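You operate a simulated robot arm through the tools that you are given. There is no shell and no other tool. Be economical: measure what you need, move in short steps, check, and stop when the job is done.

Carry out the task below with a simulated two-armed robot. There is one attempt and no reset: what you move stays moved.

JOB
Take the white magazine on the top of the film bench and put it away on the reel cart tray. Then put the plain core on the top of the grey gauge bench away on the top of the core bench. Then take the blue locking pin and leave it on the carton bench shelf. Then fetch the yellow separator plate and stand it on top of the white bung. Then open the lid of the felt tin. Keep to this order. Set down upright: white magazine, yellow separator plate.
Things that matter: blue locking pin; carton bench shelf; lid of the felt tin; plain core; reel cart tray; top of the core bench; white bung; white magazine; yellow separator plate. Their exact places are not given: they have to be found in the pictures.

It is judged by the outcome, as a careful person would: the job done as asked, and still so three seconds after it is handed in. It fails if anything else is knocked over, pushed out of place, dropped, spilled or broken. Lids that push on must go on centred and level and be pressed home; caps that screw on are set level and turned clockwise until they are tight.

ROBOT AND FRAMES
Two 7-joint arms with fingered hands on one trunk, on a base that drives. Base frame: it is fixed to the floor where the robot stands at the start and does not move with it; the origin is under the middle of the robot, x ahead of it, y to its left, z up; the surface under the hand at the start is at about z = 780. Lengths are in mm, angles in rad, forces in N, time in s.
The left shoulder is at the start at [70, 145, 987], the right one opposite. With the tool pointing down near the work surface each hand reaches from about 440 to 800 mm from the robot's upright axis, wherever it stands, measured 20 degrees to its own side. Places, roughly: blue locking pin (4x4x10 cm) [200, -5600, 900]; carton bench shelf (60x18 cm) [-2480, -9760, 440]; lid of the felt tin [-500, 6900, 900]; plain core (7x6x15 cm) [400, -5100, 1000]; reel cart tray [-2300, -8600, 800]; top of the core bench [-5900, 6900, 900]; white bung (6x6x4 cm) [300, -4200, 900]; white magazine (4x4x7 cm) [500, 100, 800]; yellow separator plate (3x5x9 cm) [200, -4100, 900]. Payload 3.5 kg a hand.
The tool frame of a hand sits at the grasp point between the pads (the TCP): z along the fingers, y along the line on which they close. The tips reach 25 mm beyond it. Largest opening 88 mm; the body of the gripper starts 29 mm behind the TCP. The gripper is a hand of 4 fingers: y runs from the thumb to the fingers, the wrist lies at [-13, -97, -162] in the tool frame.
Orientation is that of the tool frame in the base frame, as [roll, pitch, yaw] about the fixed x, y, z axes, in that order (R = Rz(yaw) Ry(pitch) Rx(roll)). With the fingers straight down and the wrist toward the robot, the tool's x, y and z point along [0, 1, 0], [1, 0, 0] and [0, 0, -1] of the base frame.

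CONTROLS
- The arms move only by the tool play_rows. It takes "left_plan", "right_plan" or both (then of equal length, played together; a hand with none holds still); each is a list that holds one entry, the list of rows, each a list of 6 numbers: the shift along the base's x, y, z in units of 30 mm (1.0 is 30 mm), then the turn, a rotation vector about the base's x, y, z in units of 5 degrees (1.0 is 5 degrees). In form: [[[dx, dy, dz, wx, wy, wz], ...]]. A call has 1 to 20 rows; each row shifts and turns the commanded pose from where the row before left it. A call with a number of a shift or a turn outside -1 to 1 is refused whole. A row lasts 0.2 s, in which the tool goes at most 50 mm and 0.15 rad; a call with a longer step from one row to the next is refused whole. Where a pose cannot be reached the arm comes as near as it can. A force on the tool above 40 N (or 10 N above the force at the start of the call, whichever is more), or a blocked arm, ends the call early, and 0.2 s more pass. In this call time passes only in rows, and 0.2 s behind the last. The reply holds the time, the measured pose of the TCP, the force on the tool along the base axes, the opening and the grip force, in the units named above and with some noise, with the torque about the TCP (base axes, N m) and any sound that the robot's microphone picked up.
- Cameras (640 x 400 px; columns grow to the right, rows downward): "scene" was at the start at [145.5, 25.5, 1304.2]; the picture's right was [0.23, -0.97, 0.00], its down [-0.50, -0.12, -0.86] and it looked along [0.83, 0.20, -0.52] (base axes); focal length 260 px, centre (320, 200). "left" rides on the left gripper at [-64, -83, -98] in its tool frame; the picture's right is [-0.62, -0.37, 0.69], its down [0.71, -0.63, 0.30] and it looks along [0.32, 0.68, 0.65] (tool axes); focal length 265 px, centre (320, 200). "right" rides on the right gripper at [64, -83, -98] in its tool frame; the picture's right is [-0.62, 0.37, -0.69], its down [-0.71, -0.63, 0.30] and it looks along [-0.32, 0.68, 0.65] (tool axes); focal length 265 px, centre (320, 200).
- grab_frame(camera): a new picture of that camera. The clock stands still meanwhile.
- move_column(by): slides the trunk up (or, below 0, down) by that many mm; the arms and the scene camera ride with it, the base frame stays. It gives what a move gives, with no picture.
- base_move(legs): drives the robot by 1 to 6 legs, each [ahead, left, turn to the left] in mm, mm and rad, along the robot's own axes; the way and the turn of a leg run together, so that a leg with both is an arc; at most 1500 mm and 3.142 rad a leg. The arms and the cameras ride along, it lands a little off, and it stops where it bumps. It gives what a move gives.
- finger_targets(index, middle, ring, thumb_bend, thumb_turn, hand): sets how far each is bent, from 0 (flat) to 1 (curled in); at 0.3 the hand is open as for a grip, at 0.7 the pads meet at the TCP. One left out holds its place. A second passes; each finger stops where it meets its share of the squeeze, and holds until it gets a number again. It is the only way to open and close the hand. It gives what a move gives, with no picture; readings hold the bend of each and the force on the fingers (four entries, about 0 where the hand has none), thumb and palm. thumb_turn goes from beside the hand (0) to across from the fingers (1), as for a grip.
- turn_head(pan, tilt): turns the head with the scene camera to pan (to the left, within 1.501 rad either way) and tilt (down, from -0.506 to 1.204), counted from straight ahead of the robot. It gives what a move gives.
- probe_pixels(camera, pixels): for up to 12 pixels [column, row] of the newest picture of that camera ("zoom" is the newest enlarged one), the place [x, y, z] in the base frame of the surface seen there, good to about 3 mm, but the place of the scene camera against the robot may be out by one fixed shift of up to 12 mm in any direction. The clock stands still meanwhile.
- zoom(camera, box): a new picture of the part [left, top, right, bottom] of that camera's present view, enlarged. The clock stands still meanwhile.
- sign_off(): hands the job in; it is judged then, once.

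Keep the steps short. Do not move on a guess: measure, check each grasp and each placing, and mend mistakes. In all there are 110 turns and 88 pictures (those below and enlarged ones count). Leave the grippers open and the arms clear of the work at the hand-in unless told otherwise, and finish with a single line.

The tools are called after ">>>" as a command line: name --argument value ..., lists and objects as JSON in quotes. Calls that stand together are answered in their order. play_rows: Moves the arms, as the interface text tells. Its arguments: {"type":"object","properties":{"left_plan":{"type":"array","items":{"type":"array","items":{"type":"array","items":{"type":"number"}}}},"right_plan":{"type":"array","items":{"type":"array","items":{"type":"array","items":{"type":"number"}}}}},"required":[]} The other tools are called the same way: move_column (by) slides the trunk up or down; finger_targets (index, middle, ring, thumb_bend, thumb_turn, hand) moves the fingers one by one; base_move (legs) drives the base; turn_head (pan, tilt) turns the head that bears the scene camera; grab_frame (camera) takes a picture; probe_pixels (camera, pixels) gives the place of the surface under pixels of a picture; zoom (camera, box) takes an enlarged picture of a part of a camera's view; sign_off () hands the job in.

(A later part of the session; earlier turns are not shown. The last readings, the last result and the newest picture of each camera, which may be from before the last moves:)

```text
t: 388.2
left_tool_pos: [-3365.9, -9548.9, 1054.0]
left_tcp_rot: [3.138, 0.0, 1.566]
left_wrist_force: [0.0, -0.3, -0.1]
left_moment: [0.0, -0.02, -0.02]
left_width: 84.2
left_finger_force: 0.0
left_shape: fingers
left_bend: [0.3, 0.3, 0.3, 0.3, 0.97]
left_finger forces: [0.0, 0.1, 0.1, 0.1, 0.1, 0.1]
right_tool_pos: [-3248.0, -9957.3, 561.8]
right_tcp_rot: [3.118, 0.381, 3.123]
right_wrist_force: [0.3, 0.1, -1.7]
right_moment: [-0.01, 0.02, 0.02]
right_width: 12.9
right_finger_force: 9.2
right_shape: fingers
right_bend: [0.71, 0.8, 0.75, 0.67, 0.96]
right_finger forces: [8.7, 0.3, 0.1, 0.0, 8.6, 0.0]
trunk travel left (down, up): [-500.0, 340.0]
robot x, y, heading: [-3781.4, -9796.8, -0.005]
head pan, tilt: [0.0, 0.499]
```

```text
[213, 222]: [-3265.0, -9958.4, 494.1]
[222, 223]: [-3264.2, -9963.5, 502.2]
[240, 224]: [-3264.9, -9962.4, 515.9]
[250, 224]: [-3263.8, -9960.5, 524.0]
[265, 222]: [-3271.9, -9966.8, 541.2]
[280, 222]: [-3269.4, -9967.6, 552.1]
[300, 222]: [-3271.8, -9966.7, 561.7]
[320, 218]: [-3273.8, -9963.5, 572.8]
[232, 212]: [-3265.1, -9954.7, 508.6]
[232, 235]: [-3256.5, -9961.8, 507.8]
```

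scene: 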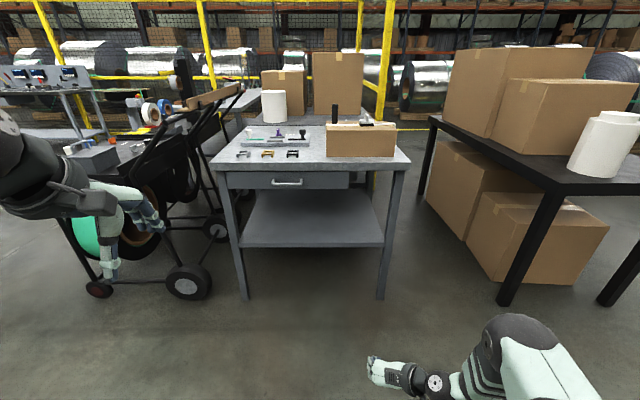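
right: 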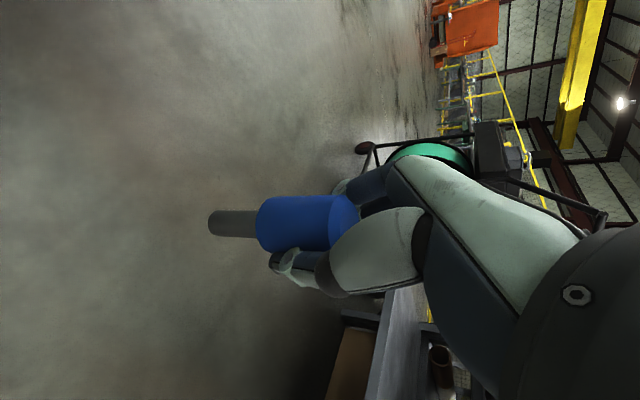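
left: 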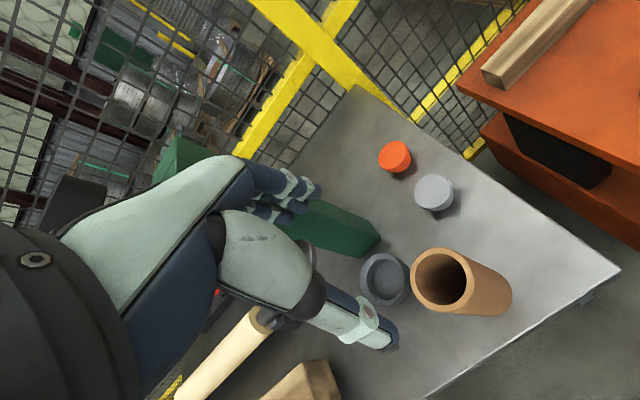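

The pin is now upright (front of shank at x≈−3264 all along), foot at z≈490. Lowering 38 mm, then driving: left first, then ahead.

>>> play_rows --right_plan '[[[0, 0, -0.42, 0, 0, 0], [0, 0, -0.42, 0, 0, 0], [0, 0, -0.42, 0, 0, 0]]]'

>>> base_move --legs '[[0, 157, 0.004], [640, 0, 0]]'

>>> grab_frame --camera "right"

>>> grab_frame --camera "scene"

```text
t: 389.0
left_tool_pos: [-3364.6, -9550.6, 1055.3]
left_tcp_rot: [3.137, 0.0, 1.564]
left_wrist_force: [-1.1, 0.2, -0.2]
left_moment: [0.01, -0.03, 0.0]
left_width: 84.5
left_finger_force: 0.1
left_shape: fingers
left_bend: [0.3, 0.3, 0.3, 0.3, 0.97]
left_finger forces: [0.0, 0.0, 0.1, 0.0, 0.0, 0.0]
right_tool_pos: [-3247.8, -9956.0, 523.7]
right_tcp_rot: [3.117, 0.382, 3.124]
right_wrist_force: [-0.2, 0.2, -0.8]
right_moment: [-0.01, 0.02, 0.0]
right_width: 12.9
right_finger_force: 9.2
right_shape: fingers
right_bend: [0.71, 0.8, 0.75, 0.67, 0.96]
right_finger forces: [8.7, 0.4, 0.1, 0.0, 8.7, 0.0]
trunk travel left (down, up): [-500.0, 340.0]
robot x, y, heading: [-3782.9, -9796.1, -0.006]
head pan, tilt: [0.0, 0.499]
```

```text
t: 393.4
left_tool_pos: [-2745.2, -9389.6, 1055.1]
left_tcp_rot: [3.138, -0.001, 1.572]
left_wrist_force: [0.1, 1.0, 0.2]
left_moment: [0.01, -0.02, -0.05]
left_width: 84.2
left_finger_force: 0.1
left_shape: fingers
left_bend: [0.3, 0.3, 0.3, 0.3, 0.97]
left_finger forces: [0.1, 0.1, 0.1, 0.0, 0.0, 0.0]
right_tool_pos: [-2625.2, -9794.8, 523.2]
right_tcp_rot: [3.118, 0.38, 3.129]
right_wrist_force: [0.3, 0.0, -0.8]
right_moment: [0.01, 0.02, 0.0]
right_width: 13.1
right_finger_force: 9.1
right_shape: fingers
right_bend: [0.71, 0.8, 0.75, 0.67, 0.96]
right_finger forces: [8.7, 0.3, 0.0, 0.0, 8.7, 0.0]
trunk travel left (down, up): [-500.0, 340.0]
robot x, y, heading: [-3162.9, -9640.1, 0.002]
head pan, tilt: [0.0, 0.499]
```

```text
28 pictures are left
```

right: 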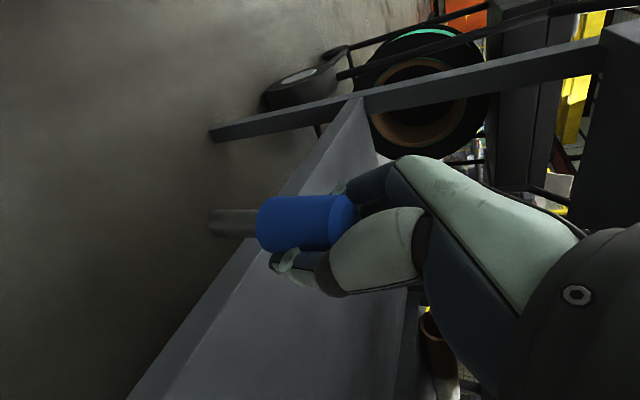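

```text
27 pictures are left
```

scene: 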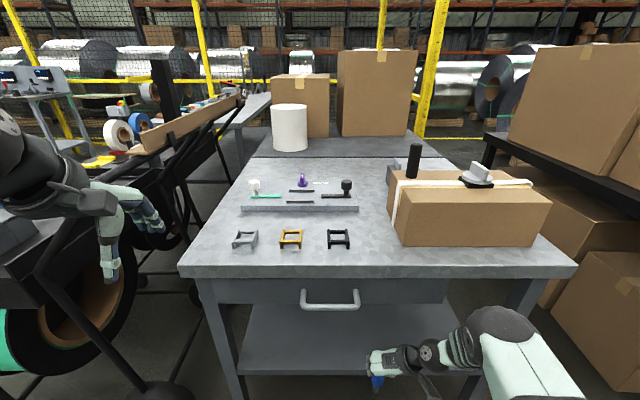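

Measuring the shelf top and edge with the right camera.

>>> probe_pixels --camera "right" --pixels '[[330, 350], [280, 330], [350, 140], [250, 260], [240, 285], [185, 350], [380, 350], [215, 222], [245, 224]]'

```text
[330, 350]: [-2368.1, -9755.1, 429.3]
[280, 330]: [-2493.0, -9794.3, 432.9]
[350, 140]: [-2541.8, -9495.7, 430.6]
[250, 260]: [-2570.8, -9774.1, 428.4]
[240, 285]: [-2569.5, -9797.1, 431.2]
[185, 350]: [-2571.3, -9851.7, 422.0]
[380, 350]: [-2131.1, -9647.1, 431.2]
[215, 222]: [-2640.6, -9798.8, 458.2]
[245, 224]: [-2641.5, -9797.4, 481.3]
```

Shelf z≈431, edge at x≈−2572. Driving the last 115 mm.

>>> base_move --legs '[[115, 0, 0]]'

>>> play_rows --right_plan '[[[0, 0, -0.25, 0, 0, 0], [0, 0, -0.2, 0, 0, 0], [0, 0, -0.1, 0, 0, 0]]]'

>>> grab_frame --camera "right"

>>> probe_pixels --camera "right" --pixels '[[213, 222], [222, 223], [240, 224], [250, 224], [265, 222], [300, 222], [200, 222], [190, 240], [210, 245]]'

```text
t: 394.8
left_tool_pos: [-2632.1, -9402.5, 1054.2]
left_tcp_rot: [-3.141, -0.002, 1.549]
left_wrist_force: [1.2, -1.0, -0.7]
left_moment: [0.0, 0.1, -0.01]
left_width: 84.8
left_finger_force: 0.0
left_shape: fingers
left_bend: [0.3, 0.3, 0.3, 0.3, 0.97]
left_finger forces: [0.0, 0.0, 0.0, 0.1, 0.0, 0.0]
right_tool_pos: [-2563.4, -9802.0, 493.5]
right_tcp_rot: [3.108, 0.28, 3.101]
right_wrist_force: [-0.1, 0.6, -1.8]
right_moment: [0.0, 0.0, 0.05]
right_width: 10.6
right_finger_force: 8.2
right_shape: fingers
right_bend: [0.72, 0.8, 0.75, 0.69, 0.97]
right_finger forces: [8.1, 0.4, 0.0, 0.0, 8.3, 0.0]
trunk travel left (down, up): [-500.0, 340.0]
robot x, y, heading: [-3058.4, -9641.9, -0.021]
head pan, tilt: [0.0, 0.499]
stopped in leg 1: the robot was blocked; the commanded pose is now the measured one
```

```text
t: 395.6
left_tool_pos: [-2635.7, -9401.4, 1055.2]
left_tcp_rot: [3.137, 0.002, 1.55]
left_wrist_force: [-0.5, -0.3, 0.2]
left_moment: [0.0, 0.02, 0.0]
left_width: 84.5
left_finger_force: 0.1
left_shape: fingers
left_bend: [0.3, 0.3, 0.3, 0.3, 0.97]
left_finger forces: [0.1, 0.0, 0.1, 0.1, 0.1, 0.0]
right_tool_pos: [-2563.5, -9801.2, 480.1]
right_tcp_rot: [3.107, 0.289, 3.104]
right_wrist_force: [-0.5, -1.6, -0.7]
right_moment: [-0.03, -0.05, -0.01]
right_width: 10.2
right_finger_force: 8.1
right_shape: fingers
right_bend: [0.72, 0.8, 0.75, 0.69, 0.97]
right_finger forces: [8.0, 0.3, 0.0, 0.0, 8.4, 0.0]
trunk travel left (down, up): [-500.0, 340.0]
robot x, y, heading: [-3058.4, -9642.2, -0.019]
head pan, tilt: [0.0, 0.499]
```

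```text
26 pictures are left
```

right: 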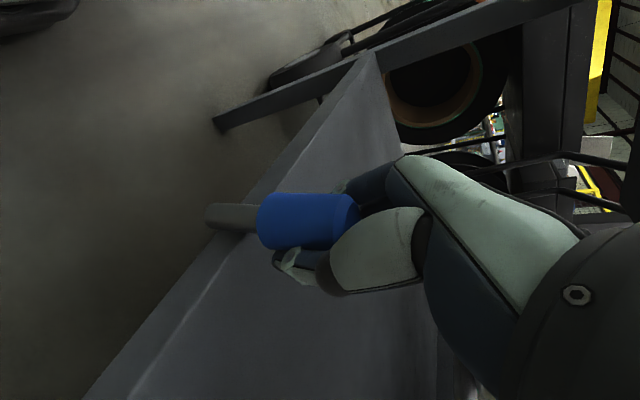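

```text
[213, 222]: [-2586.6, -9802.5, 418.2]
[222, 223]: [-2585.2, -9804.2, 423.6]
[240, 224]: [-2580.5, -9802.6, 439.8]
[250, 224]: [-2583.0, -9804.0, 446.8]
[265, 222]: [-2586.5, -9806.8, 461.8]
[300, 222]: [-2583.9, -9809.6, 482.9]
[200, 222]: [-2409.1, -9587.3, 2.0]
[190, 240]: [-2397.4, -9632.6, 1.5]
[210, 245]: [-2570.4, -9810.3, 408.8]
```

Blocked: part of the arm touched the bench and the pin is now just in front of the shelf edge. Backing off straight away, then looking.

>>> base_move --legs '[[-120, 0, 0.02]]'

>>> turn_head --pan -0.3 --tilt 0.8

>>> grab_frame --camera "scene"

```text
t: 396.8
left_tool_pos: [-2759.1, -9390.4, 1055.2]
left_tcp_rot: [3.136, 0.0, 1.572]
left_wrist_force: [-1.0, -0.5, -0.1]
left_moment: [0.0, -0.02, 0.0]
left_width: 84.7
left_finger_force: 0.0
left_shape: fingers
left_bend: [0.3, 0.3, 0.3, 0.3, 0.97]
left_finger forces: [0.0, 0.0, 0.0, 0.0, 0.0, 0.0]
right_tool_pos: [-2677.9, -9788.6, 480.0]
right_tcp_rot: [3.107, 0.29, 3.125]
right_wrist_force: [-0.4, -0.1, -1.2]
right_moment: [0.01, -0.04, 0.03]
right_width: 10.2
right_finger_force: 8.5
right_shape: fingers
right_bend: [0.72, 0.8, 0.75, 0.69, 0.97]
right_finger forces: [8.1, 0.2, 0.1, 0.1, 8.3, 0.0]
trunk travel left (down, up): [-500.0, 340.0]
robot x, y, heading: [-3172.7, -9637.2, -0.001]
head pan, tilt: [0.0, 0.499]
```

```text
t: 397.6
left_tool_pos: [-2760.0, -9390.2, 1054.0]
left_tcp_rot: [3.138, 0.001, 1.571]
left_wrist_force: [1.2, -0.6, -0.7]
left_moment: [0.01, -0.02, 0.02]
left_width: 84.4
left_finger_force: 0.0
left_shape: fingers
left_bend: [0.3, 0.3, 0.3, 0.3, 0.97]
left_finger forces: [0.0, 0.0, 0.1, 0.1, 0.1, 0.0]
right_tool_pos: [-2677.6, -9789.7, 481.4]
right_tcp_rot: [3.107, 0.29, 3.126]
right_wrist_force: [-0.5, 0.0, -0.7]
right_moment: [0.03, 0.01, -0.04]
right_width: 9.8
right_finger_force: 8.4
right_shape: fingers
right_bend: [0.72, 0.8, 0.75, 0.69, 0.97]
right_finger forces: [8.1, 0.2, 0.0, 0.0, 8.4, 0.0]
trunk travel left (down, up): [-500.0, 340.0]
robot x, y, heading: [-3178.8, -9638.4, 0.003]
head pan, tilt: [-0.3, 0.799]
```

```text
25 pictures are left
```

scene: 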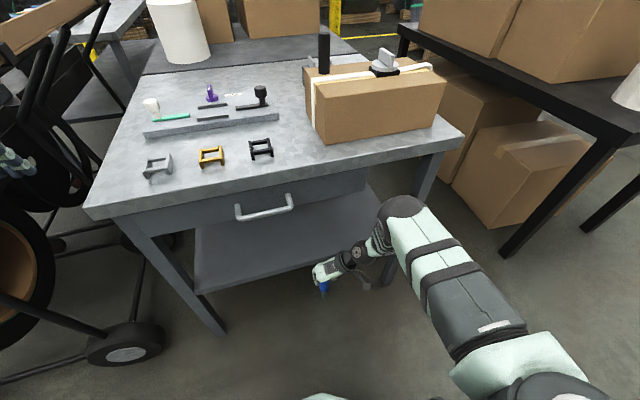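

The big forearm joint at (400,210) stands high over the hand and hit the bench. Measuring it and the bench front.

>>> probe_pixels --camera "scene" --pixels '[[400, 205], [385, 215], [425, 205], [440, 260], [490, 330], [375, 240], [355, 255], [265, 212], [330, 180], [540, 380], [400, 165]]'

```text
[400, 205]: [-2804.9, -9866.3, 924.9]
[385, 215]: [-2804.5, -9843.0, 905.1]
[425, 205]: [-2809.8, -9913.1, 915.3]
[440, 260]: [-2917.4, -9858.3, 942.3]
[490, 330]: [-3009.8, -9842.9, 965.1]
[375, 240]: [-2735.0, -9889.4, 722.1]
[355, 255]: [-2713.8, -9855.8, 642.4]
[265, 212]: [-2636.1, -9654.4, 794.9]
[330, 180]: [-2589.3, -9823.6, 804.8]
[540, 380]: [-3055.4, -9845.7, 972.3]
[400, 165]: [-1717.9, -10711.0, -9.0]
```

The elbow has to come lower. I'll back away 150 mm, retract the left hand, lower the trunk 300 mm and raise the pin hand by about 345 mm.

>>> base_move --legs '[[-180, 0, 0]]'

>>> play_rows --left_plan '[[[-0.9, 0.3, 0, 0, 0, 0], [-0.9, 0.3, 0, 0, 0, 0], [-0.9, 0.3, 0, 0, 0, 0], [-0.9, 0.3, 0, 0, 0, 0], [-0.4, 0.3, 0, 0, 0, 0]]]' --right_plan '[[[0, 0, 0.9, 0, 0, 0], [0, 0, 0.9, 0, 0, 0], [0, 0, 0.9, 0, 0, 0], [0, 0, 0.9, 0, 0, 0], [0, 0, 0.9, 0, 0, 0]]]'

>>> move_column --by -300

>>> play_rows --right_plan '[[[0, 0, 0.9, 0, 0, 0], [0, 0, 0.9, 0, 0, 0], [0, 0, 0.9, 0, 0, 0], [0, 0, 0.9, 0, 0, 0], [0, 0, 0.9, 0, 0, 0], [0, 0, 0.9, 0, 0, 0], [0, 0, 0.9, 0, 0, 0], [0, 0, 0.4, 0, 0, 0]]]'

>>> grab_frame --camera "scene"

>>> grab_frame --camera "right"

```text
t: 399.1
left_tool_pos: [-2938.7, -9392.4, 1055.5]
left_tcp_rot: [3.135, 0.001, 1.569]
left_wrist_force: [-1.2, -0.1, -0.6]
left_moment: [0.0, 0.01, -0.02]
left_width: 84.7
left_finger_force: 0.1
left_shape: fingers
left_bend: [0.3, 0.3, 0.3, 0.3, 0.97]
left_finger forces: [0.0, 0.1, 0.0, 0.1, 0.1, 0.0]
right_tool_pos: [-2856.3, -9790.5, 480.6]
right_tcp_rot: [3.106, 0.29, 3.124]
right_wrist_force: [0.4, -1.0, -1.4]
right_moment: [0.02, 0.01, 0.01]
right_width: 10.0
right_finger_force: 8.2
right_shape: fingers
right_bend: [0.72, 0.8, 0.75, 0.69, 0.97]
right_finger forces: [8.1, 0.2, 0.0, 0.0, 8.4, 0.0]
trunk travel left (down, up): [-500.0, 340.0]
robot x, y, heading: [-3356.0, -9635.8, -0.001]
head pan, tilt: [-0.3, 0.799]
```

```text
t: 400.3
left_tool_pos: [-2971.5, -9394.8, 1005.7]
left_tcp_rot: [3.136, 0.003, 1.569]
left_wrist_force: [0.8, -0.2, 0.3]
left_moment: [0.01, -0.03, 0.0]
left_width: 84.2
left_finger_force: 0.1
left_shape: fingers
left_bend: [0.3, 0.3, 0.3, 0.3, 0.97]
left_finger forces: [0.1, 0.1, 0.0, 0.0, 0.0, 0.0]
left hand out of reach, approached as far as the arm can: row 1, 2, 3, 4, 5
right_tool_pos: [-2857.1, -9790.5, 615.8]
right_tcp_rot: [3.109, 0.29, 3.126]
right_wrist_force: [-0.3, -0.1, -0.2]
right_moment: [-0.02, -0.02, -0.01]
right_width: 9.9
right_finger_force: 8.5
right_shape: fingers
right_bend: [0.72, 0.8, 0.75, 0.69, 0.97]
right_finger forces: [8.1, 0.2, 0.1, 0.0, 8.2, 0.0]
trunk travel left (down, up): [-500.0, 340.0]
robot x, y, heading: [-3361.7, -9638.8, -0.004]
head pan, tilt: [-0.3, 0.799]
```

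```text
t: 403.3
left_tool_pos: [-2971.4, -9395.4, 706.2]
left_tcp_rot: [3.137, 0.003, 1.568]
left_wrist_force: [0.4, 0.6, -0.8]
left_moment: [0.03, 0.0, 0.04]
left_width: 84.4
left_finger_force: 0.0
left_shape: fingers
left_bend: [0.3, 0.3, 0.3, 0.3, 0.97]
left_finger forces: [0.0, 0.0, 0.0, 0.1, 0.0, 0.0]
right_tool_pos: [-2856.7, -9791.0, 313.8]
right_tcp_rot: [3.106, 0.291, 3.123]
right_wrist_force: [-0.5, -0.3, -1.4]
right_moment: [0.01, 0.03, 0.03]
right_width: 9.8
right_finger_force: 8.2
right_shape: fingers
right_bend: [0.72, 0.8, 0.75, 0.69, 0.97]
right_finger forces: [8.0, 0.3, 0.0, 0.1, 8.2, 0.0]
trunk travel left (down, up): [-200.0, 640.0]
robot x, y, heading: [-3355.5, -9640.0, -0.0]
head pan, tilt: [-0.3, 0.799]
```

```text
t: 405.1
left_tool_pos: [-2970.3, -9396.4, 707.0]
left_tcp_rot: [3.136, 0.002, 1.569]
left_wrist_force: [0.4, 0.5, 0.3]
left_moment: [-0.01, 0.0, -0.01]
left_width: 84.6
left_finger_force: 0.0
left_shape: fingers
left_bend: [0.3, 0.3, 0.3, 0.3, 0.97]
left_finger forces: [0.0, 0.1, 0.1, 0.0, 0.1, 0.1]
right_tool_pos: [-2857.3, -9790.5, 517.0]
right_tcp_rot: [3.106, 0.289, 3.123]
right_wrist_force: [0.1, 0.4, -0.5]
right_moment: [0.02, -0.03, 0.02]
right_width: 9.9
right_finger_force: 8.5
right_shape: fingers
right_bend: [0.72, 0.8, 0.75, 0.69, 0.97]
right_finger forces: [8.2, 0.1, 0.1, 0.1, 8.1, 0.0]
trunk travel left (down, up): [-200.0, 640.0]
robot x, y, heading: [-3357.8, -9640.0, -0.002]
head pan, tilt: [-0.3, 0.799]
```

```text
24 pictures are left
```

scene: 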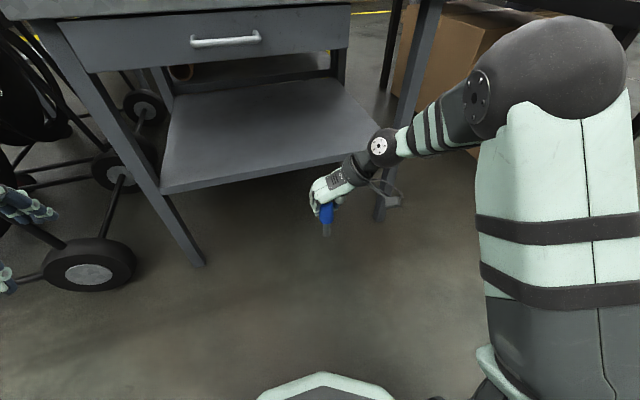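

```text
23 pictures are left
```

right: 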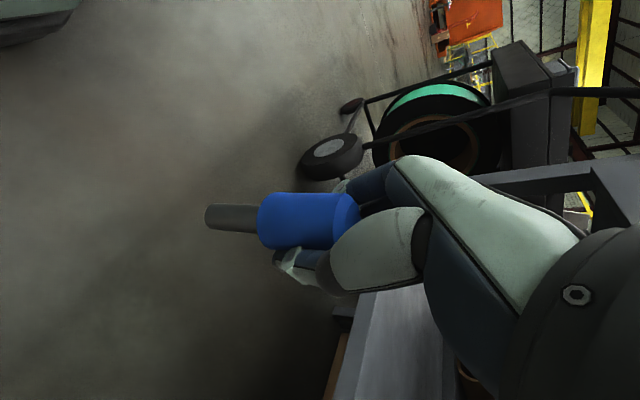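

>>> probe_pixels --camera "scene" --pixels '[[540, 30], [480, 100], [500, 60], [600, 60], [440, 125], [380, 145], [470, 75], [410, 30]]'

>>> probe_pixels --camera "right" --pixels '[[210, 218], [222, 219], [235, 220], [248, 220], [265, 220], [285, 220], [305, 220], [330, 216], [230, 207], [230, 230]]'

```text
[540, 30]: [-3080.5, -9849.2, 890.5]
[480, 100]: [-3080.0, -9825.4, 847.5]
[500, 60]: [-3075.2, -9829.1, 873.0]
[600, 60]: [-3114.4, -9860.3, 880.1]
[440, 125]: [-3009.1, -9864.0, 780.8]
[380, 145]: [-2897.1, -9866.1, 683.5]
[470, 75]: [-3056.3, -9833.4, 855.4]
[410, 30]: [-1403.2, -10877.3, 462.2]
```

```text
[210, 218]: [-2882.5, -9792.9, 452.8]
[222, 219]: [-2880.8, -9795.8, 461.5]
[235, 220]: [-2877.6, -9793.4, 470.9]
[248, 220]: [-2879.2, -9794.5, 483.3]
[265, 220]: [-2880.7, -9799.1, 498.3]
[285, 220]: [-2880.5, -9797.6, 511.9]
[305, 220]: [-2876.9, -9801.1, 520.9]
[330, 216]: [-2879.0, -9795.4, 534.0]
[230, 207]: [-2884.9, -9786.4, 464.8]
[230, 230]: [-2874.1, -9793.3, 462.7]
```

The elbow is now 200 mm behind the hand. I'll correct the pin's remaining 6° tilt, reach the arm 150 mm forward, and later drive only 200 mm so the left hand stays clear.

>>> play_rows --right_plan '[[[0.6, 0, 0.1, 0, -0.5, 0], [0.6, 0, 0.1, 0, -0.5, 0], [0.7, 0, 0, 0, 0, 0], [0.8, 0, 0, 0, 0, 0], [0.8, 0, 0, 0, 0, 0], [0.8, 0, 0, 0, 0, 0], [0.7, 0, 0, 0, 0, 0]]]'

>>> grab_frame --camera "scene"

>>> probe_pixels --camera "scene" --pixels '[[540, 60], [480, 100], [440, 100], [400, 110], [365, 120], [330, 150], [350, 100], [230, 40], [460, 60]]'

```text
t: 406.7
left_tool_pos: [-2969.8, -9395.9, 705.8]
left_tcp_rot: [3.139, 0.003, 1.568]
left_wrist_force: [-0.4, -0.7, -0.4]
left_moment: [-0.02, -0.01, 0.01]
left_width: 84.3
left_finger_force: 0.0
left_shape: fingers
left_bend: [0.3, 0.3, 0.3, 0.3, 0.97]
left_finger forces: [0.0, 0.0, 0.0, 0.0, 0.1, 0.1]
right_tool_pos: [-2705.5, -9790.6, 520.9]
right_tcp_rot: [3.104, 0.375, 3.121]
right_wrist_force: [-0.5, 0.8, -1.1]
right_moment: [0.03, 0.01, 0.01]
right_width: 9.0
right_finger_force: 8.5
right_shape: fingers
right_bend: [0.72, 0.8, 0.75, 0.69, 0.97]
right_finger forces: [8.1, 0.1, 0.2, 0.0, 8.1, 0.0]
trunk travel left (down, up): [-200.0, 640.0]
robot x, y, heading: [-3357.0, -9640.6, 0.001]
head pan, tilt: [-0.3, 0.799]
```

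```text
22 pictures are left
```

scene: 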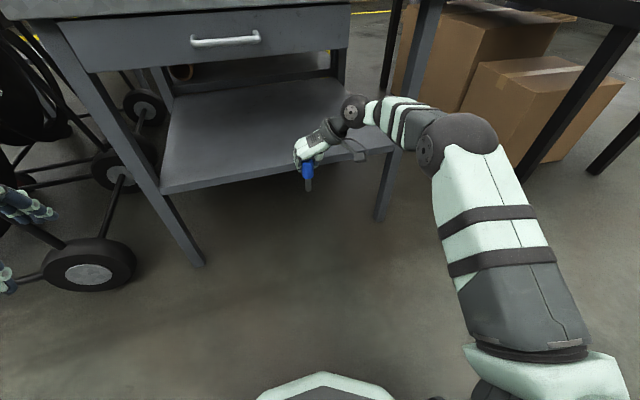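

```text
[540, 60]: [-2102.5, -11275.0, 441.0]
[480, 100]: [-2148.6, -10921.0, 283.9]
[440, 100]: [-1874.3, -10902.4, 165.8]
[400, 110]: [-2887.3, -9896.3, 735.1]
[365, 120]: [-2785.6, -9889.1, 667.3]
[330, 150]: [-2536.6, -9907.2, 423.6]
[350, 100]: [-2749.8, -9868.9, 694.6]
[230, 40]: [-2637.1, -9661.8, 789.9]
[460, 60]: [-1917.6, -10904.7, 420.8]
```

The forearm is now low (top ≈ z 705 at the wrist against the drawer bottom at 753). Driving 193 mm ahead.

>>> base_move --legs '[[193, 0, 0]]'

>>> grab_frame --camera "right"

>>> probe_pixels --camera "right" --pixels '[[210, 218], [222, 219], [235, 220], [248, 220], [265, 220], [285, 220], [305, 220], [200, 260], [180, 220], [230, 300], [210, 250]]'

```text
t: 408.3
left_tool_pos: [-2779.9, -9394.9, 707.5]
left_tcp_rot: [3.139, 0.002, 1.57]
left_wrist_force: [0.0, -0.1, 0.0]
left_moment: [0.01, -0.02, -0.02]
left_width: 84.6
left_finger_force: 0.1
left_shape: fingers
left_bend: [0.3, 0.3, 0.3, 0.3, 0.97]
left_finger forces: [0.1, 0.0, 0.0, 0.1, 0.0, 0.0]
right_tool_pos: [-2513.8, -9788.5, 521.9]
right_tcp_rot: [3.104, 0.375, 3.123]
right_wrist_force: [0.1, 0.3, -1.6]
right_moment: [-0.03, -0.01, 0.0]
right_width: 9.0
right_finger_force: 8.2
right_shape: fingers
right_bend: [0.72, 0.8, 0.75, 0.69, 0.97]
right_finger forces: [8.1, 0.1, 0.0, 0.0, 8.1, 0.0]
trunk travel left (down, up): [-200.0, 640.0]
robot x, y, heading: [-3168.9, -9638.5, 0.003]
head pan, tilt: [-0.3, 0.799]
```

```text
21 pictures are left
```

right: 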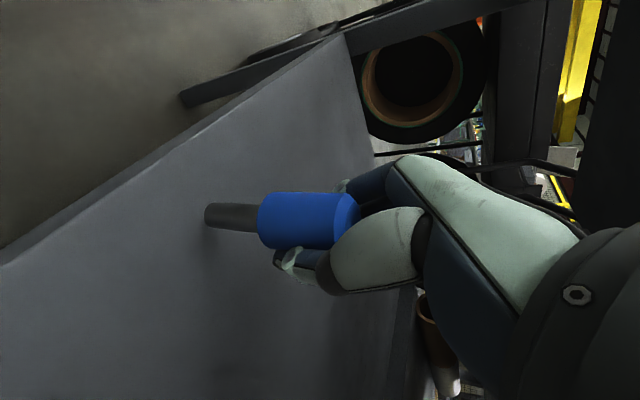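

```text
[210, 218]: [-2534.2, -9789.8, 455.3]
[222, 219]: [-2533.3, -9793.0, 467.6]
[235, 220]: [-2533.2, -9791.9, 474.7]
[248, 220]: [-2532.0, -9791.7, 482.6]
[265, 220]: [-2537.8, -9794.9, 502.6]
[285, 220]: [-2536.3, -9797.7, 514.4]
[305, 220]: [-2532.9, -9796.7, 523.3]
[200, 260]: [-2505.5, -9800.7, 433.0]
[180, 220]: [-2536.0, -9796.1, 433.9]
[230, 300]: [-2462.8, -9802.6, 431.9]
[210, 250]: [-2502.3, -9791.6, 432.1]
```

The pin is over the shelf (z≈432), about 20 mm above it and within 4° of upright. Small correction, then lowering slowly.

>>> play_rows --right_plan '[[[0, 0, -0.2, 0, -0.5, 0], [0, 0, -0.2, 0, 0, 0], [0, 0, -0.1, 0, 0, 0], [0, 0, -0.06, 0, 0, 0], [0, 0, -0.06, 0, 0, 0]]]'

```text
t: 409.5
left_tool_pos: [-2782.0, -9394.2, 706.5]
left_tcp_rot: [3.136, 0.002, 1.571]
left_wrist_force: [0.5, -0.2, 0.2]
left_moment: [0.01, -0.01, -0.02]
left_width: 84.5
left_finger_force: 0.0
left_shape: fingers
left_bend: [0.3, 0.3, 0.3, 0.3, 0.97]
left_finger forces: [0.0, 0.1, 0.1, 0.0, 0.0, 0.0]
right_tool_pos: [-2514.0, -9787.2, 505.6]
right_tcp_rot: [3.104, 0.425, 3.125]
right_wrist_force: [0.8, 0.1, 8.5]
right_moment: [0.01, 0.06, 0.0]
right_width: 7.6
right_finger_force: 8.5
right_shape: fingers
right_bend: [0.72, 0.8, 0.75, 0.71, 0.98]
right_finger forces: [8.9, 0.3, 0.1, 0.0, 8.3, 0.1]
trunk travel left (down, up): [-200.0, 640.0]
robot x, y, heading: [-3164.2, -9640.5, -0.001]
head pan, tilt: [-0.3, 0.799]
```

Contact (8.5 N). Checking that the pin stands straight before letting go.

>>> grab_frame --camera "right"

>>> probe_pixels --camera "right" --pixels '[[212, 212], [222, 213], [235, 214], [248, 214], [265, 214], [285, 214], [305, 214], [230, 203], [230, 226], [195, 225]]'

```text
20 pictures are left
```

right: 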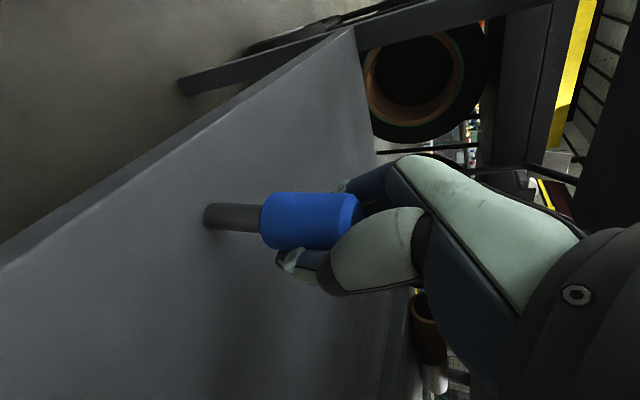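

```text
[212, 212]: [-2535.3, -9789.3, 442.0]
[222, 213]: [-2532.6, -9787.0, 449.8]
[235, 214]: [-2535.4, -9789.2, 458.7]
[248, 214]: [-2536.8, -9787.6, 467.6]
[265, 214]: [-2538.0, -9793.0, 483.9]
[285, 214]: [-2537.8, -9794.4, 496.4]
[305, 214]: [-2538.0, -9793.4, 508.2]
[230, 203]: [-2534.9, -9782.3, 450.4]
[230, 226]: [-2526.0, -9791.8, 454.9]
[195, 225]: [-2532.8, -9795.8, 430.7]
```

Upright to within about 2°. Opening step by step.

>>> finger_targets --hand "right" --index 0.5 --middle 0.45 --ring 0.45 --thumb_bend 0.5

>>> finger_targets --hand "right" --index 0.3 --middle 0.3 --ring 0.3 --thumb_bend 0.3

>>> grab_frame --camera "right"

```text
t: 410.5
left_tool_pos: [-2781.2, -9394.4, 705.9]
left_tcp_rot: [3.135, 0.001, 1.571]
left_wrist_force: [0.5, -0.7, 0.9]
left_moment: [0.0, -0.02, -0.01]
left_width: 84.5
left_finger_force: 0.2
left_shape: fingers
left_bend: [0.3, 0.3, 0.3, 0.3, 0.97]
left_finger forces: [0.0, 0.0, 0.0, 0.1, 0.0, 0.0]
right_tool_pos: [-2515.1, -9788.1, 502.8]
right_tcp_rot: [3.104, 0.42, 3.125]
right_wrist_force: [0.5, 0.4, -0.9]
right_moment: [-0.02, -0.02, 0.01]
right_width: 40.9
right_finger_force: 0.1
right_shape: fingers
right_bend: [0.5, 0.45, 0.45, 0.5, 0.98]
right_finger forces: [0.1, 0.0, 0.0, 0.0, 0.0, 0.0]
trunk travel left (down, up): [-200.0, 640.0]
robot x, y, heading: [-3159.6, -9635.5, -0.003]
head pan, tilt: [-0.3, 0.799]
```

```text
t: 411.5
left_tool_pos: [-2781.1, -9395.1, 705.1]
left_tcp_rot: [3.136, 0.0, 1.572]
left_wrist_force: [0.2, 0.0, 0.1]
left_moment: [0.03, -0.02, 0.01]
left_width: 84.7
left_finger_force: 0.0
left_shape: fingers
left_bend: [0.3, 0.3, 0.3, 0.3, 0.97]
left_finger forces: [0.0, 0.0, 0.0, 0.0, 0.0, 0.1]
right_tool_pos: [-2514.9, -9787.6, 503.6]
right_tcp_rot: [3.104, 0.42, 3.125]
right_wrist_force: [0.3, 0.6, 1.0]
right_moment: [0.0, 0.02, 0.0]
right_width: 84.4
right_finger_force: 0.2
right_shape: fingers
right_bend: [0.3, 0.3, 0.3, 0.3, 0.98]
right_finger forces: [0.1, 0.1, 0.0, 0.1, 0.0, 0.0]
trunk travel left (down, up): [-200.0, 640.0]
robot x, y, heading: [-3169.2, -9641.0, 0.005]
head pan, tilt: [-0.3, 0.799]
```

```text
19 pictures are left
```

right: 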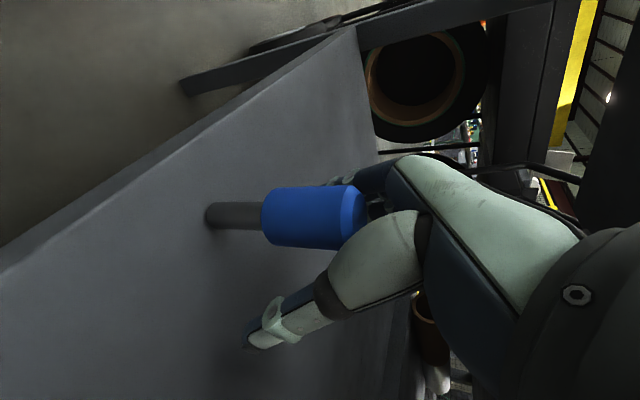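

The pin stands free. Drawing the hand back (mostly −x, slightly up), then backing the robot away.

>>> play_rows --right_plan '[[[-0.3, 0, 0.2, 0, 0, 0], [-0.4, 0, 0.25, 0, 0, 0], [-0.5, 0, 0.25, 0, 0, 0], [-0.6, 0, 0.2, 0, 0, 0], [-0.8, 0, 0, 0, 0, 0], [-0.8, 0, 0, 0, 0, 0]]]'

>>> base_move --legs '[[-500, 0, 0]]'

>>> grab_frame --camera "scene"

```text
t: 412.9
left_tool_pos: [-2779.4, -9395.0, 706.6]
left_tcp_rot: [3.137, 0.003, 1.572]
left_wrist_force: [-0.2, -0.2, 0.1]
left_moment: [0.02, 0.03, 0.01]
left_width: 84.4
left_finger_force: 0.1
left_shape: fingers
left_bend: [0.3, 0.3, 0.3, 0.3, 0.97]
left_finger forces: [0.1, 0.0, 0.1, 0.1, 0.0, 0.1]
right_tool_pos: [-2615.9, -9790.0, 533.3]
right_tcp_rot: [3.103, 0.42, 3.124]
right_wrist_force: [-0.4, 0.5, -0.1]
right_moment: [-0.03, 0.0, 0.0]
right_width: 84.4
right_finger_force: 0.0
right_shape: fingers
right_bend: [0.3, 0.3, 0.3, 0.3, 0.98]
right_finger forces: [0.0, 0.0, 0.1, 0.0, 0.0, 0.1]
trunk travel left (down, up): [-200.0, 640.0]
robot x, y, heading: [-3160.4, -9632.5, -0.003]
head pan, tilt: [-0.3, 0.799]
```

```text
t: 415.8
left_tool_pos: [-3269.8, -9395.0, 705.8]
left_tcp_rot: [3.135, 0.001, 1.571]
left_wrist_force: [-0.2, 0.2, 0.0]
left_moment: [0.02, -0.01, 0.01]
left_width: 84.6
left_finger_force: 0.0
left_shape: fingers
left_bend: [0.3, 0.3, 0.3, 0.3, 0.97]
left_finger forces: [0.0, 0.1, 0.0, 0.1, 0.0, 0.0]
right_tool_pos: [-3104.7, -9790.5, 532.5]
right_tcp_rot: [3.103, 0.421, 3.125]
right_wrist_force: [0.4, -0.3, 0.9]
right_moment: [0.01, -0.03, -0.02]
right_width: 84.5
right_finger_force: 0.1
right_shape: fingers
right_bend: [0.3, 0.3, 0.3, 0.3, 0.98]
right_finger forces: [0.1, 0.0, 0.0, 0.1, 0.0, 0.1]
trunk travel left (down, up): [-200.0, 640.0]
robot x, y, heading: [-3657.1, -9641.8, 0.003]
head pan, tilt: [-0.3, 0.799]
```

```text
18 pictures are left
```

scene: 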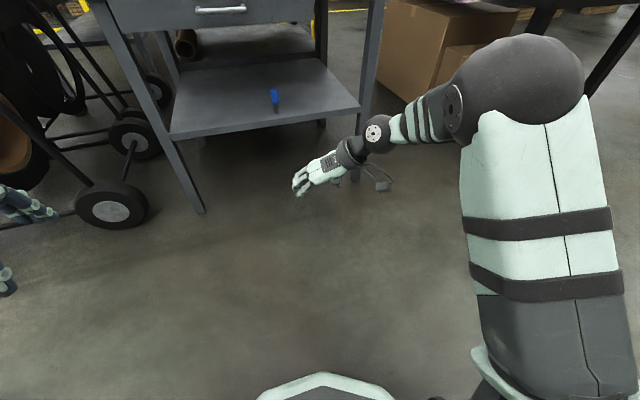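

The pin stands on the shelf. Next the plate: raise the trunk and drive up the aisle to y≈−4150, facing +x.

>>> move_column --by 450

>>> base_move --legs '[[0, 0, 1.57], [1400, -450, 0], [1450, 0, 0], [1400, -200, 0], [1240, 0, 0], [0, 0, -1.57]]'

>>> base_move --legs '[[1450, 0, 0], [550, 0, 0]]'

>>> turn_head --pan 0.0 --tilt 0.45

>>> grab_frame --camera "scene"

```text
refused: 450 is not a number from -400 to 400
```

```text
t: 449.9
left_tool_pos: [-2283.2, -3978.3, 706.8]
left_tcp_rot: [3.137, 0.001, 1.517]
left_wrist_force: [-0.2, 0.2, -0.4]
left_moment: [0.01, -0.01, 0.0]
left_width: 84.5
left_finger_force: 0.1
left_shape: fingers
left_bend: [0.3, 0.3, 0.3, 0.3, 0.97]
left_finger forces: [0.0, 0.1, 0.1, 0.0, 0.1, 0.1]
right_tool_pos: [-2141.0, -4383.4, 532.0]
right_tcp_rot: [3.101, 0.421, 3.07]
right_wrist_force: [-0.7, 0.1, -0.4]
right_moment: [0.01, 0.0, 0.03]
right_width: 84.5
right_finger_force: 0.1
right_shape: fingers
right_bend: [0.3, 0.3, 0.3, 0.3, 0.98]
right_finger forces: [0.0, 0.0, 0.0, 0.0, 0.1, 0.0]
trunk travel left (down, up): [-200.0, 640.0]
robot x, y, heading: [-2678.6, -4204.4, -0.05]
head pan, tilt: [-0.3, 0.799]
```

```text
t: 459.9
left_tool_pos: [-274.7, -4086.9, 705.9]
left_tcp_rot: [3.137, 0.001, 1.513]
left_wrist_force: [-0.4, -0.3, -0.2]
left_moment: [0.0, 0.0, -0.01]
left_width: 84.6
left_finger_force: 0.1
left_shape: fingers
left_bend: [0.3, 0.3, 0.3, 0.3, 0.97]
left_finger forces: [0.0, 0.1, 0.0, 0.0, 0.0, 0.0]
right_tool_pos: [-131.0, -4491.7, 531.6]
right_tcp_rot: [3.103, 0.422, 3.069]
right_wrist_force: [0.2, -0.5, -0.1]
right_moment: [0.02, -0.01, -0.03]
right_width: 84.3
right_finger_force: 0.0
right_shape: fingers
right_bend: [0.3, 0.3, 0.3, 0.3, 0.98]
right_finger forces: [0.0, 0.0, 0.1, 0.0, 0.0, 0.0]
trunk travel left (down, up): [-200.0, 640.0]
robot x, y, heading: [-672.2, -4310.4, -0.056]
head pan, tilt: [-0.3, 0.799]
```

```text
t: 460.8
left_tool_pos: [-274.0, -4086.6, 706.2]
left_tcp_rot: [3.137, 0.001, 1.513]
left_wrist_force: [0.7, -0.2, -0.1]
left_moment: [0.01, 0.01, 0.01]
left_width: 84.6
left_finger_force: 0.0
left_shape: fingers
left_bend: [0.3, 0.3, 0.3, 0.3, 0.97]
left_finger forces: [0.0, 0.0, 0.0, 0.0, 0.1, 0.0]
right_tool_pos: [-132.3, -4490.7, 532.5]
right_tcp_rot: [3.105, 0.421, 3.067]
right_wrist_force: [0.4, 0.1, -0.5]
right_moment: [0.0, 0.02, 0.02]
right_width: 84.5
right_finger_force: 0.0
right_shape: fingers
right_bend: [0.3, 0.3, 0.3, 0.3, 0.98]
right_finger forces: [0.0, 0.1, 0.0, 0.0, 0.0, 0.0]
trunk travel left (down, up): [-200.0, 640.0]
robot x, y, heading: [-669.5, -4308.8, -0.057]
head pan, tilt: [0.0, 0.45]
```

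```text
17 pictures are left
```

scene: 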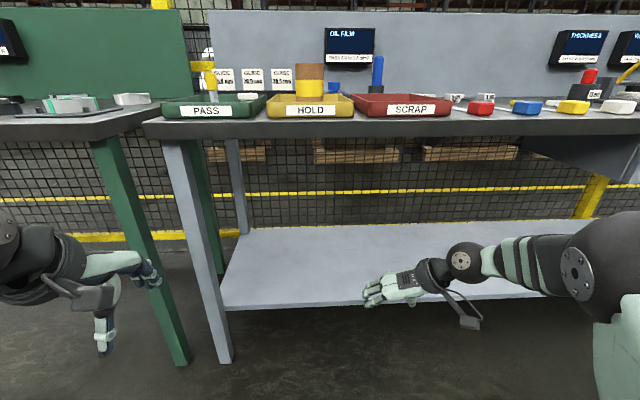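

The trunk lift had been refused (max 400), yet the drive was clear. Backing slightly, raising in two steps and looking again.

>>> base_move --legs '[[-150, 0, 0.057]]'

>>> move_column --by 400

>>> move_column --by 150

>>> turn_head --pan 0.2 --tilt 0.5

>>> zoom --camera "scene" --box '[160, 110, 480, 310]'

```text
t: 462.1
left_tool_pos: [-436.9, -4060.6, 705.0]
left_tcp_rot: [3.137, 0.002, 1.572]
left_wrist_force: [0.0, 0.1, -1.0]
left_moment: [0.02, 0.01, 0.01]
left_width: 84.5
left_finger_force: 0.0
left_shape: fingers
left_bend: [0.3, 0.3, 0.3, 0.3, 0.97]
left_finger forces: [0.0, 0.0, 0.1, 0.0, 0.0, 0.1]
right_tool_pos: [-271.6, -4455.2, 532.8]
right_tcp_rot: [3.102, 0.42, 3.124]
right_wrist_force: [-0.2, -0.1, -0.4]
right_moment: [-0.01, -0.01, 0.0]
right_width: 84.3
right_finger_force: 0.1
right_shape: fingers
right_bend: [0.3, 0.3, 0.3, 0.3, 0.98]
right_finger forces: [0.0, 0.0, 0.0, 0.1, 0.1, 0.0]
trunk travel left (down, up): [-200.0, 640.0]
robot x, y, heading: [-818.9, -4305.9, 0.005]
head pan, tilt: [0.0, 0.45]
```

```text
t: 466.0
left_tool_pos: [-436.4, -4060.5, 1106.4]
left_tcp_rot: [3.136, 0.002, 1.57]
left_wrist_force: [0.0, 0.0, 0.9]
left_moment: [0.0, 0.01, 0.02]
left_width: 84.3
left_finger_force: 0.2
left_shape: fingers
left_bend: [0.3, 0.3, 0.3, 0.3, 0.97]
left_finger forces: [0.0, 0.0, 0.1, 0.1, 0.0, 0.0]
right_tool_pos: [-270.4, -4456.1, 932.9]
right_tcp_rot: [3.101, 0.42, 3.121]
right_wrist_force: [-0.2, -0.4, -0.3]
right_moment: [0.02, 0.0, -0.03]
right_width: 84.6
right_finger_force: 0.0
right_shape: fingers
right_bend: [0.3, 0.3, 0.3, 0.3, 0.98]
right_finger forces: [0.0, 0.1, 0.0, 0.0, 0.1, 0.1]
trunk travel left (down, up): [-600.0, 240.0]
robot x, y, heading: [-822.1, -4304.6, 0.001]
head pan, tilt: [0.0, 0.45]
```

```text
t: 467.7
left_tool_pos: [-435.3, -4060.2, 1254.8]
left_tcp_rot: [3.136, 0.002, 1.571]
left_wrist_force: [-0.2, 0.4, -0.2]
left_moment: [-0.03, 0.04, -0.02]
left_width: 84.6
left_finger_force: 0.0
left_shape: fingers
left_bend: [0.3, 0.3, 0.3, 0.3, 0.97]
left_finger forces: [0.0, 0.1, 0.1, 0.0, 0.0, 0.0]
right_tool_pos: [-270.9, -4454.3, 1082.1]
right_tcp_rot: [3.103, 0.42, 3.124]
right_wrist_force: [0.2, 0.3, 0.2]
right_moment: [-0.02, 0.0, 0.04]
right_width: 84.6
right_finger_force: 0.0
right_shape: fingers
right_bend: [0.3, 0.3, 0.3, 0.3, 0.98]
right_finger forces: [0.1, 0.0, 0.0, 0.0, 0.0, 0.1]
trunk travel left (down, up): [-750.0, 90.0]
robot x, y, heading: [-820.5, -4307.6, 0.002]
head pan, tilt: [0.0, 0.45]
```

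```text
t: 468.4
left_tool_pos: [-435.6, -4061.1, 1256.1]
left_tcp_rot: [3.137, 0.003, 1.571]
left_wrist_force: [-0.4, 0.1, 0.0]
left_moment: [-0.02, 0.01, -0.01]
left_width: 84.4
left_finger_force: 0.0
left_shape: fingers
left_bend: [0.3, 0.3, 0.3, 0.3, 0.97]
left_finger forces: [0.1, 0.0, 0.0, 0.1, 0.0, 0.0]
right_tool_pos: [-271.2, -4457.1, 1082.1]
right_tcp_rot: [3.103, 0.421, 3.124]
right_wrist_force: [0.3, -0.3, 1.3]
right_moment: [0.0, 0.04, 0.02]
right_width: 84.5
right_finger_force: 0.0
right_shape: fingers
right_bend: [0.3, 0.3, 0.3, 0.3, 0.98]
right_finger forces: [0.1, 0.1, 0.0, 0.0, 0.0, 0.1]
trunk travel left (down, up): [-750.0, 90.0]
robot x, y, heading: [-819.4, -4302.1, 0.001]
head pan, tilt: [0.201, 0.499]
```

```text
2.00 times, centred on (320, 210) of scene
```

zoom: 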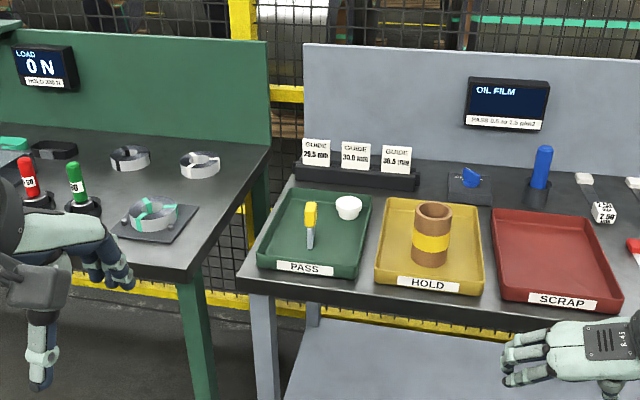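

The plate stands at zoom (310,225) and the bung is at (348,207), both in the green PASS tray. I'll pull the right hand back and up, then drive in.

>>> probe_pixels --camera "zoom" --pixels '[[310, 208], [310, 240], [348, 203], [348, 215], [330, 240], [345, 235], [430, 212], [265, 240], [370, 200], [310, 266], [308, 193], [290, 220]]'

>>> play_rows --right_plan '[[[-0.6, -0.6, 0.6, 0, 0, 0], [-0.6, -0.6, 0.6, 0, 0, 0], [-0.6, -0.6, 0.6, 0, 0, 0], [-0.6, -0.6, 0.6, 0, 0, 0], [-0.6, -0.6, 0.6, 0, 0, 0], [-0.6, -0.6, 0.6, 0, 0, 0]]]'

>>> base_move --legs '[[470, 30, 0]]'

```text
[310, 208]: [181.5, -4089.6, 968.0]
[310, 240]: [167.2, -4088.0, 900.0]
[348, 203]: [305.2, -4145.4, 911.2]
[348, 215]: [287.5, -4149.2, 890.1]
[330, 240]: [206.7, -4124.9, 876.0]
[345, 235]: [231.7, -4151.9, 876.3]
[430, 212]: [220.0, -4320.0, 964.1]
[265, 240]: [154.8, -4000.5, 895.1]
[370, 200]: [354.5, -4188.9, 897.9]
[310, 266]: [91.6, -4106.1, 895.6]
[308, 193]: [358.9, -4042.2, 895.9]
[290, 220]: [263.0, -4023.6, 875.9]
```

```text
t: 469.9
left_tool_pos: [-437.7, -4060.2, 1258.0]
left_tcp_rot: [3.137, 0.003, 1.571]
left_wrist_force: [-0.3, 0.2, 0.2]
left_moment: [0.03, -0.03, -0.01]
left_width: 84.5
left_finger_force: 0.0
left_shape: fingers
left_bend: [0.3, 0.3, 0.3, 0.3, 0.97]
left_finger forces: [0.0, 0.0, 0.0, 0.1, 0.1, 0.1]
right_tool_pos: [-381.2, -4562.4, 1189.4]
right_tcp_rot: [3.104, 0.421, 3.126]
right_wrist_force: [-0.8, -0.6, 0.7]
right_moment: [0.0, -0.02, 0.04]
right_width: 84.3
right_finger_force: 0.1
right_shape: fingers
right_bend: [0.3, 0.3, 0.3, 0.3, 0.98]
right_finger forces: [0.0, 0.0, 0.0, 0.0, 0.0, 0.0]
trunk travel left (down, up): [-750.0, 90.0]
robot x, y, heading: [-820.5, -4303.0, 0.005]
head pan, tilt: [0.201, 0.499]
```

```text
t: 472.7
left_tool_pos: [28.8, -4025.5, 1255.7]
left_tcp_rot: [3.137, 0.002, 1.581]
left_wrist_force: [-0.2, -0.6, -0.4]
left_moment: [-0.01, 0.0, -0.02]
left_width: 84.3
left_finger_force: 0.0
left_shape: fingers
left_bend: [0.3, 0.3, 0.3, 0.3, 0.97]
left_finger forces: [0.0, 0.0, 0.1, 0.1, 0.0, 0.1]
right_tool_pos: [91.1, -4525.4, 1190.2]
right_tcp_rot: [3.103, 0.422, 3.135]
right_wrist_force: [0.2, 0.4, 0.5]
right_moment: [-0.02, 0.01, -0.01]
right_width: 84.4
right_finger_force: 0.0
right_shape: fingers
right_bend: [0.3, 0.3, 0.3, 0.3, 0.98]
right_finger forces: [0.0, 0.0, 0.0, 0.0, 0.0, 0.0]
trunk travel left (down, up): [-750.0, 90.0]
robot x, y, heading: [-348.6, -4272.1, 0.013]
head pan, tilt: [0.201, 0.499]
```

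Now a close look at plate and bung before moving the hand.

>>> zoom --camera "scene" --box '[200, 200, 360, 300]'

>>> play_rows --left_plan '[[[0.6, -0.36, -0.95, 0, 0, 0], [0.6, -0.36, -0.95, 0, 0, 0], [0.6, -0.36, -0.95, 0, 0, 0], [0.6, -0.36, -0.95, 0, 0, 0], [0.6, -0.36, -0.95, 0, 0, 0]]]'

>>> grab_frame --camera "left"

```text
4.00 times, centred on (280, 250) of scene
```

zoom: 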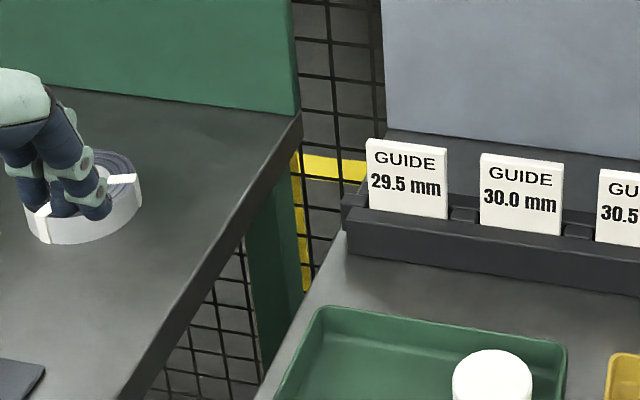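

```text
t: 473.9
left_tool_pos: [122.0, -4078.2, 1113.2]
left_tcp_rot: [3.139, 0.003, 1.58]
left_wrist_force: [0.2, -0.2, -0.3]
left_moment: [0.02, 0.05, -0.01]
left_width: 84.5
left_finger_force: 0.0
left_shape: fingers
left_bend: [0.3, 0.3, 0.3, 0.3, 0.97]
left_finger forces: [0.0, 0.0, 0.0, 0.1, 0.0, 0.0]
right_tool_pos: [94.6, -4527.7, 1188.8]
right_tcp_rot: [3.105, 0.42, 3.135]
right_wrist_force: [-0.3, 0.6, -0.1]
right_moment: [0.0, -0.01, 0.01]
right_width: 84.2
right_finger_force: 0.0
right_shape: fingers
right_bend: [0.3, 0.3, 0.3, 0.3, 0.98]
right_finger forces: [0.0, 0.0, 0.0, 0.0, 0.0, 0.1]
trunk travel left (down, up): [-750.0, 90.0]
robot x, y, heading: [-350.2, -4274.0, 0.012]
head pan, tilt: [0.201, 0.499]
```

```text
14 pictures are left
```

left: 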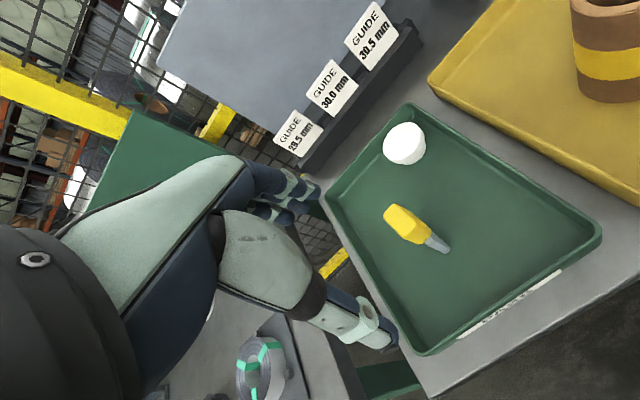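

Plate at (405,223) and bung at (404,143) in the left picture. Probing their shapes.

>>> probe_pixels --camera "left" --pixels '[[404, 220], [389, 212], [398, 206], [418, 217], [396, 234], [414, 243], [428, 230], [435, 238], [447, 250], [424, 240], [438, 246], [445, 245]]'

>>> probe_pixels --camera "left" --pixels '[[402, 140], [386, 145], [400, 124], [422, 132], [418, 160], [395, 163], [425, 148], [430, 180], [480, 220], [460, 260], [404, 165], [410, 150]]'

```text
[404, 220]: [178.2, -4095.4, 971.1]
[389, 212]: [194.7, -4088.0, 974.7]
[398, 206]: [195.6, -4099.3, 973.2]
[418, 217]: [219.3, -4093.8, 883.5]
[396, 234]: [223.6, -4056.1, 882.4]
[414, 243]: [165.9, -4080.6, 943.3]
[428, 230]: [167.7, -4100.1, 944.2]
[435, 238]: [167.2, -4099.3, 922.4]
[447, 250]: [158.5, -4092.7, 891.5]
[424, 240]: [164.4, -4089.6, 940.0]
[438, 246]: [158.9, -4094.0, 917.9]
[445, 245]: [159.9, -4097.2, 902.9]
```

```text
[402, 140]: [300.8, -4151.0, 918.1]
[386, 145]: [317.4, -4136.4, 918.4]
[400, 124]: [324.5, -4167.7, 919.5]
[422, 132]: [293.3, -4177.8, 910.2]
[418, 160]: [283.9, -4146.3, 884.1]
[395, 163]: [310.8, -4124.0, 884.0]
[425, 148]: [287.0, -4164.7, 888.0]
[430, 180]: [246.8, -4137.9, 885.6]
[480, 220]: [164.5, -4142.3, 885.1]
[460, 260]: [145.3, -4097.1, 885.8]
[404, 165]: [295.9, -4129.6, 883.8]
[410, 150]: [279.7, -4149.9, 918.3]
```

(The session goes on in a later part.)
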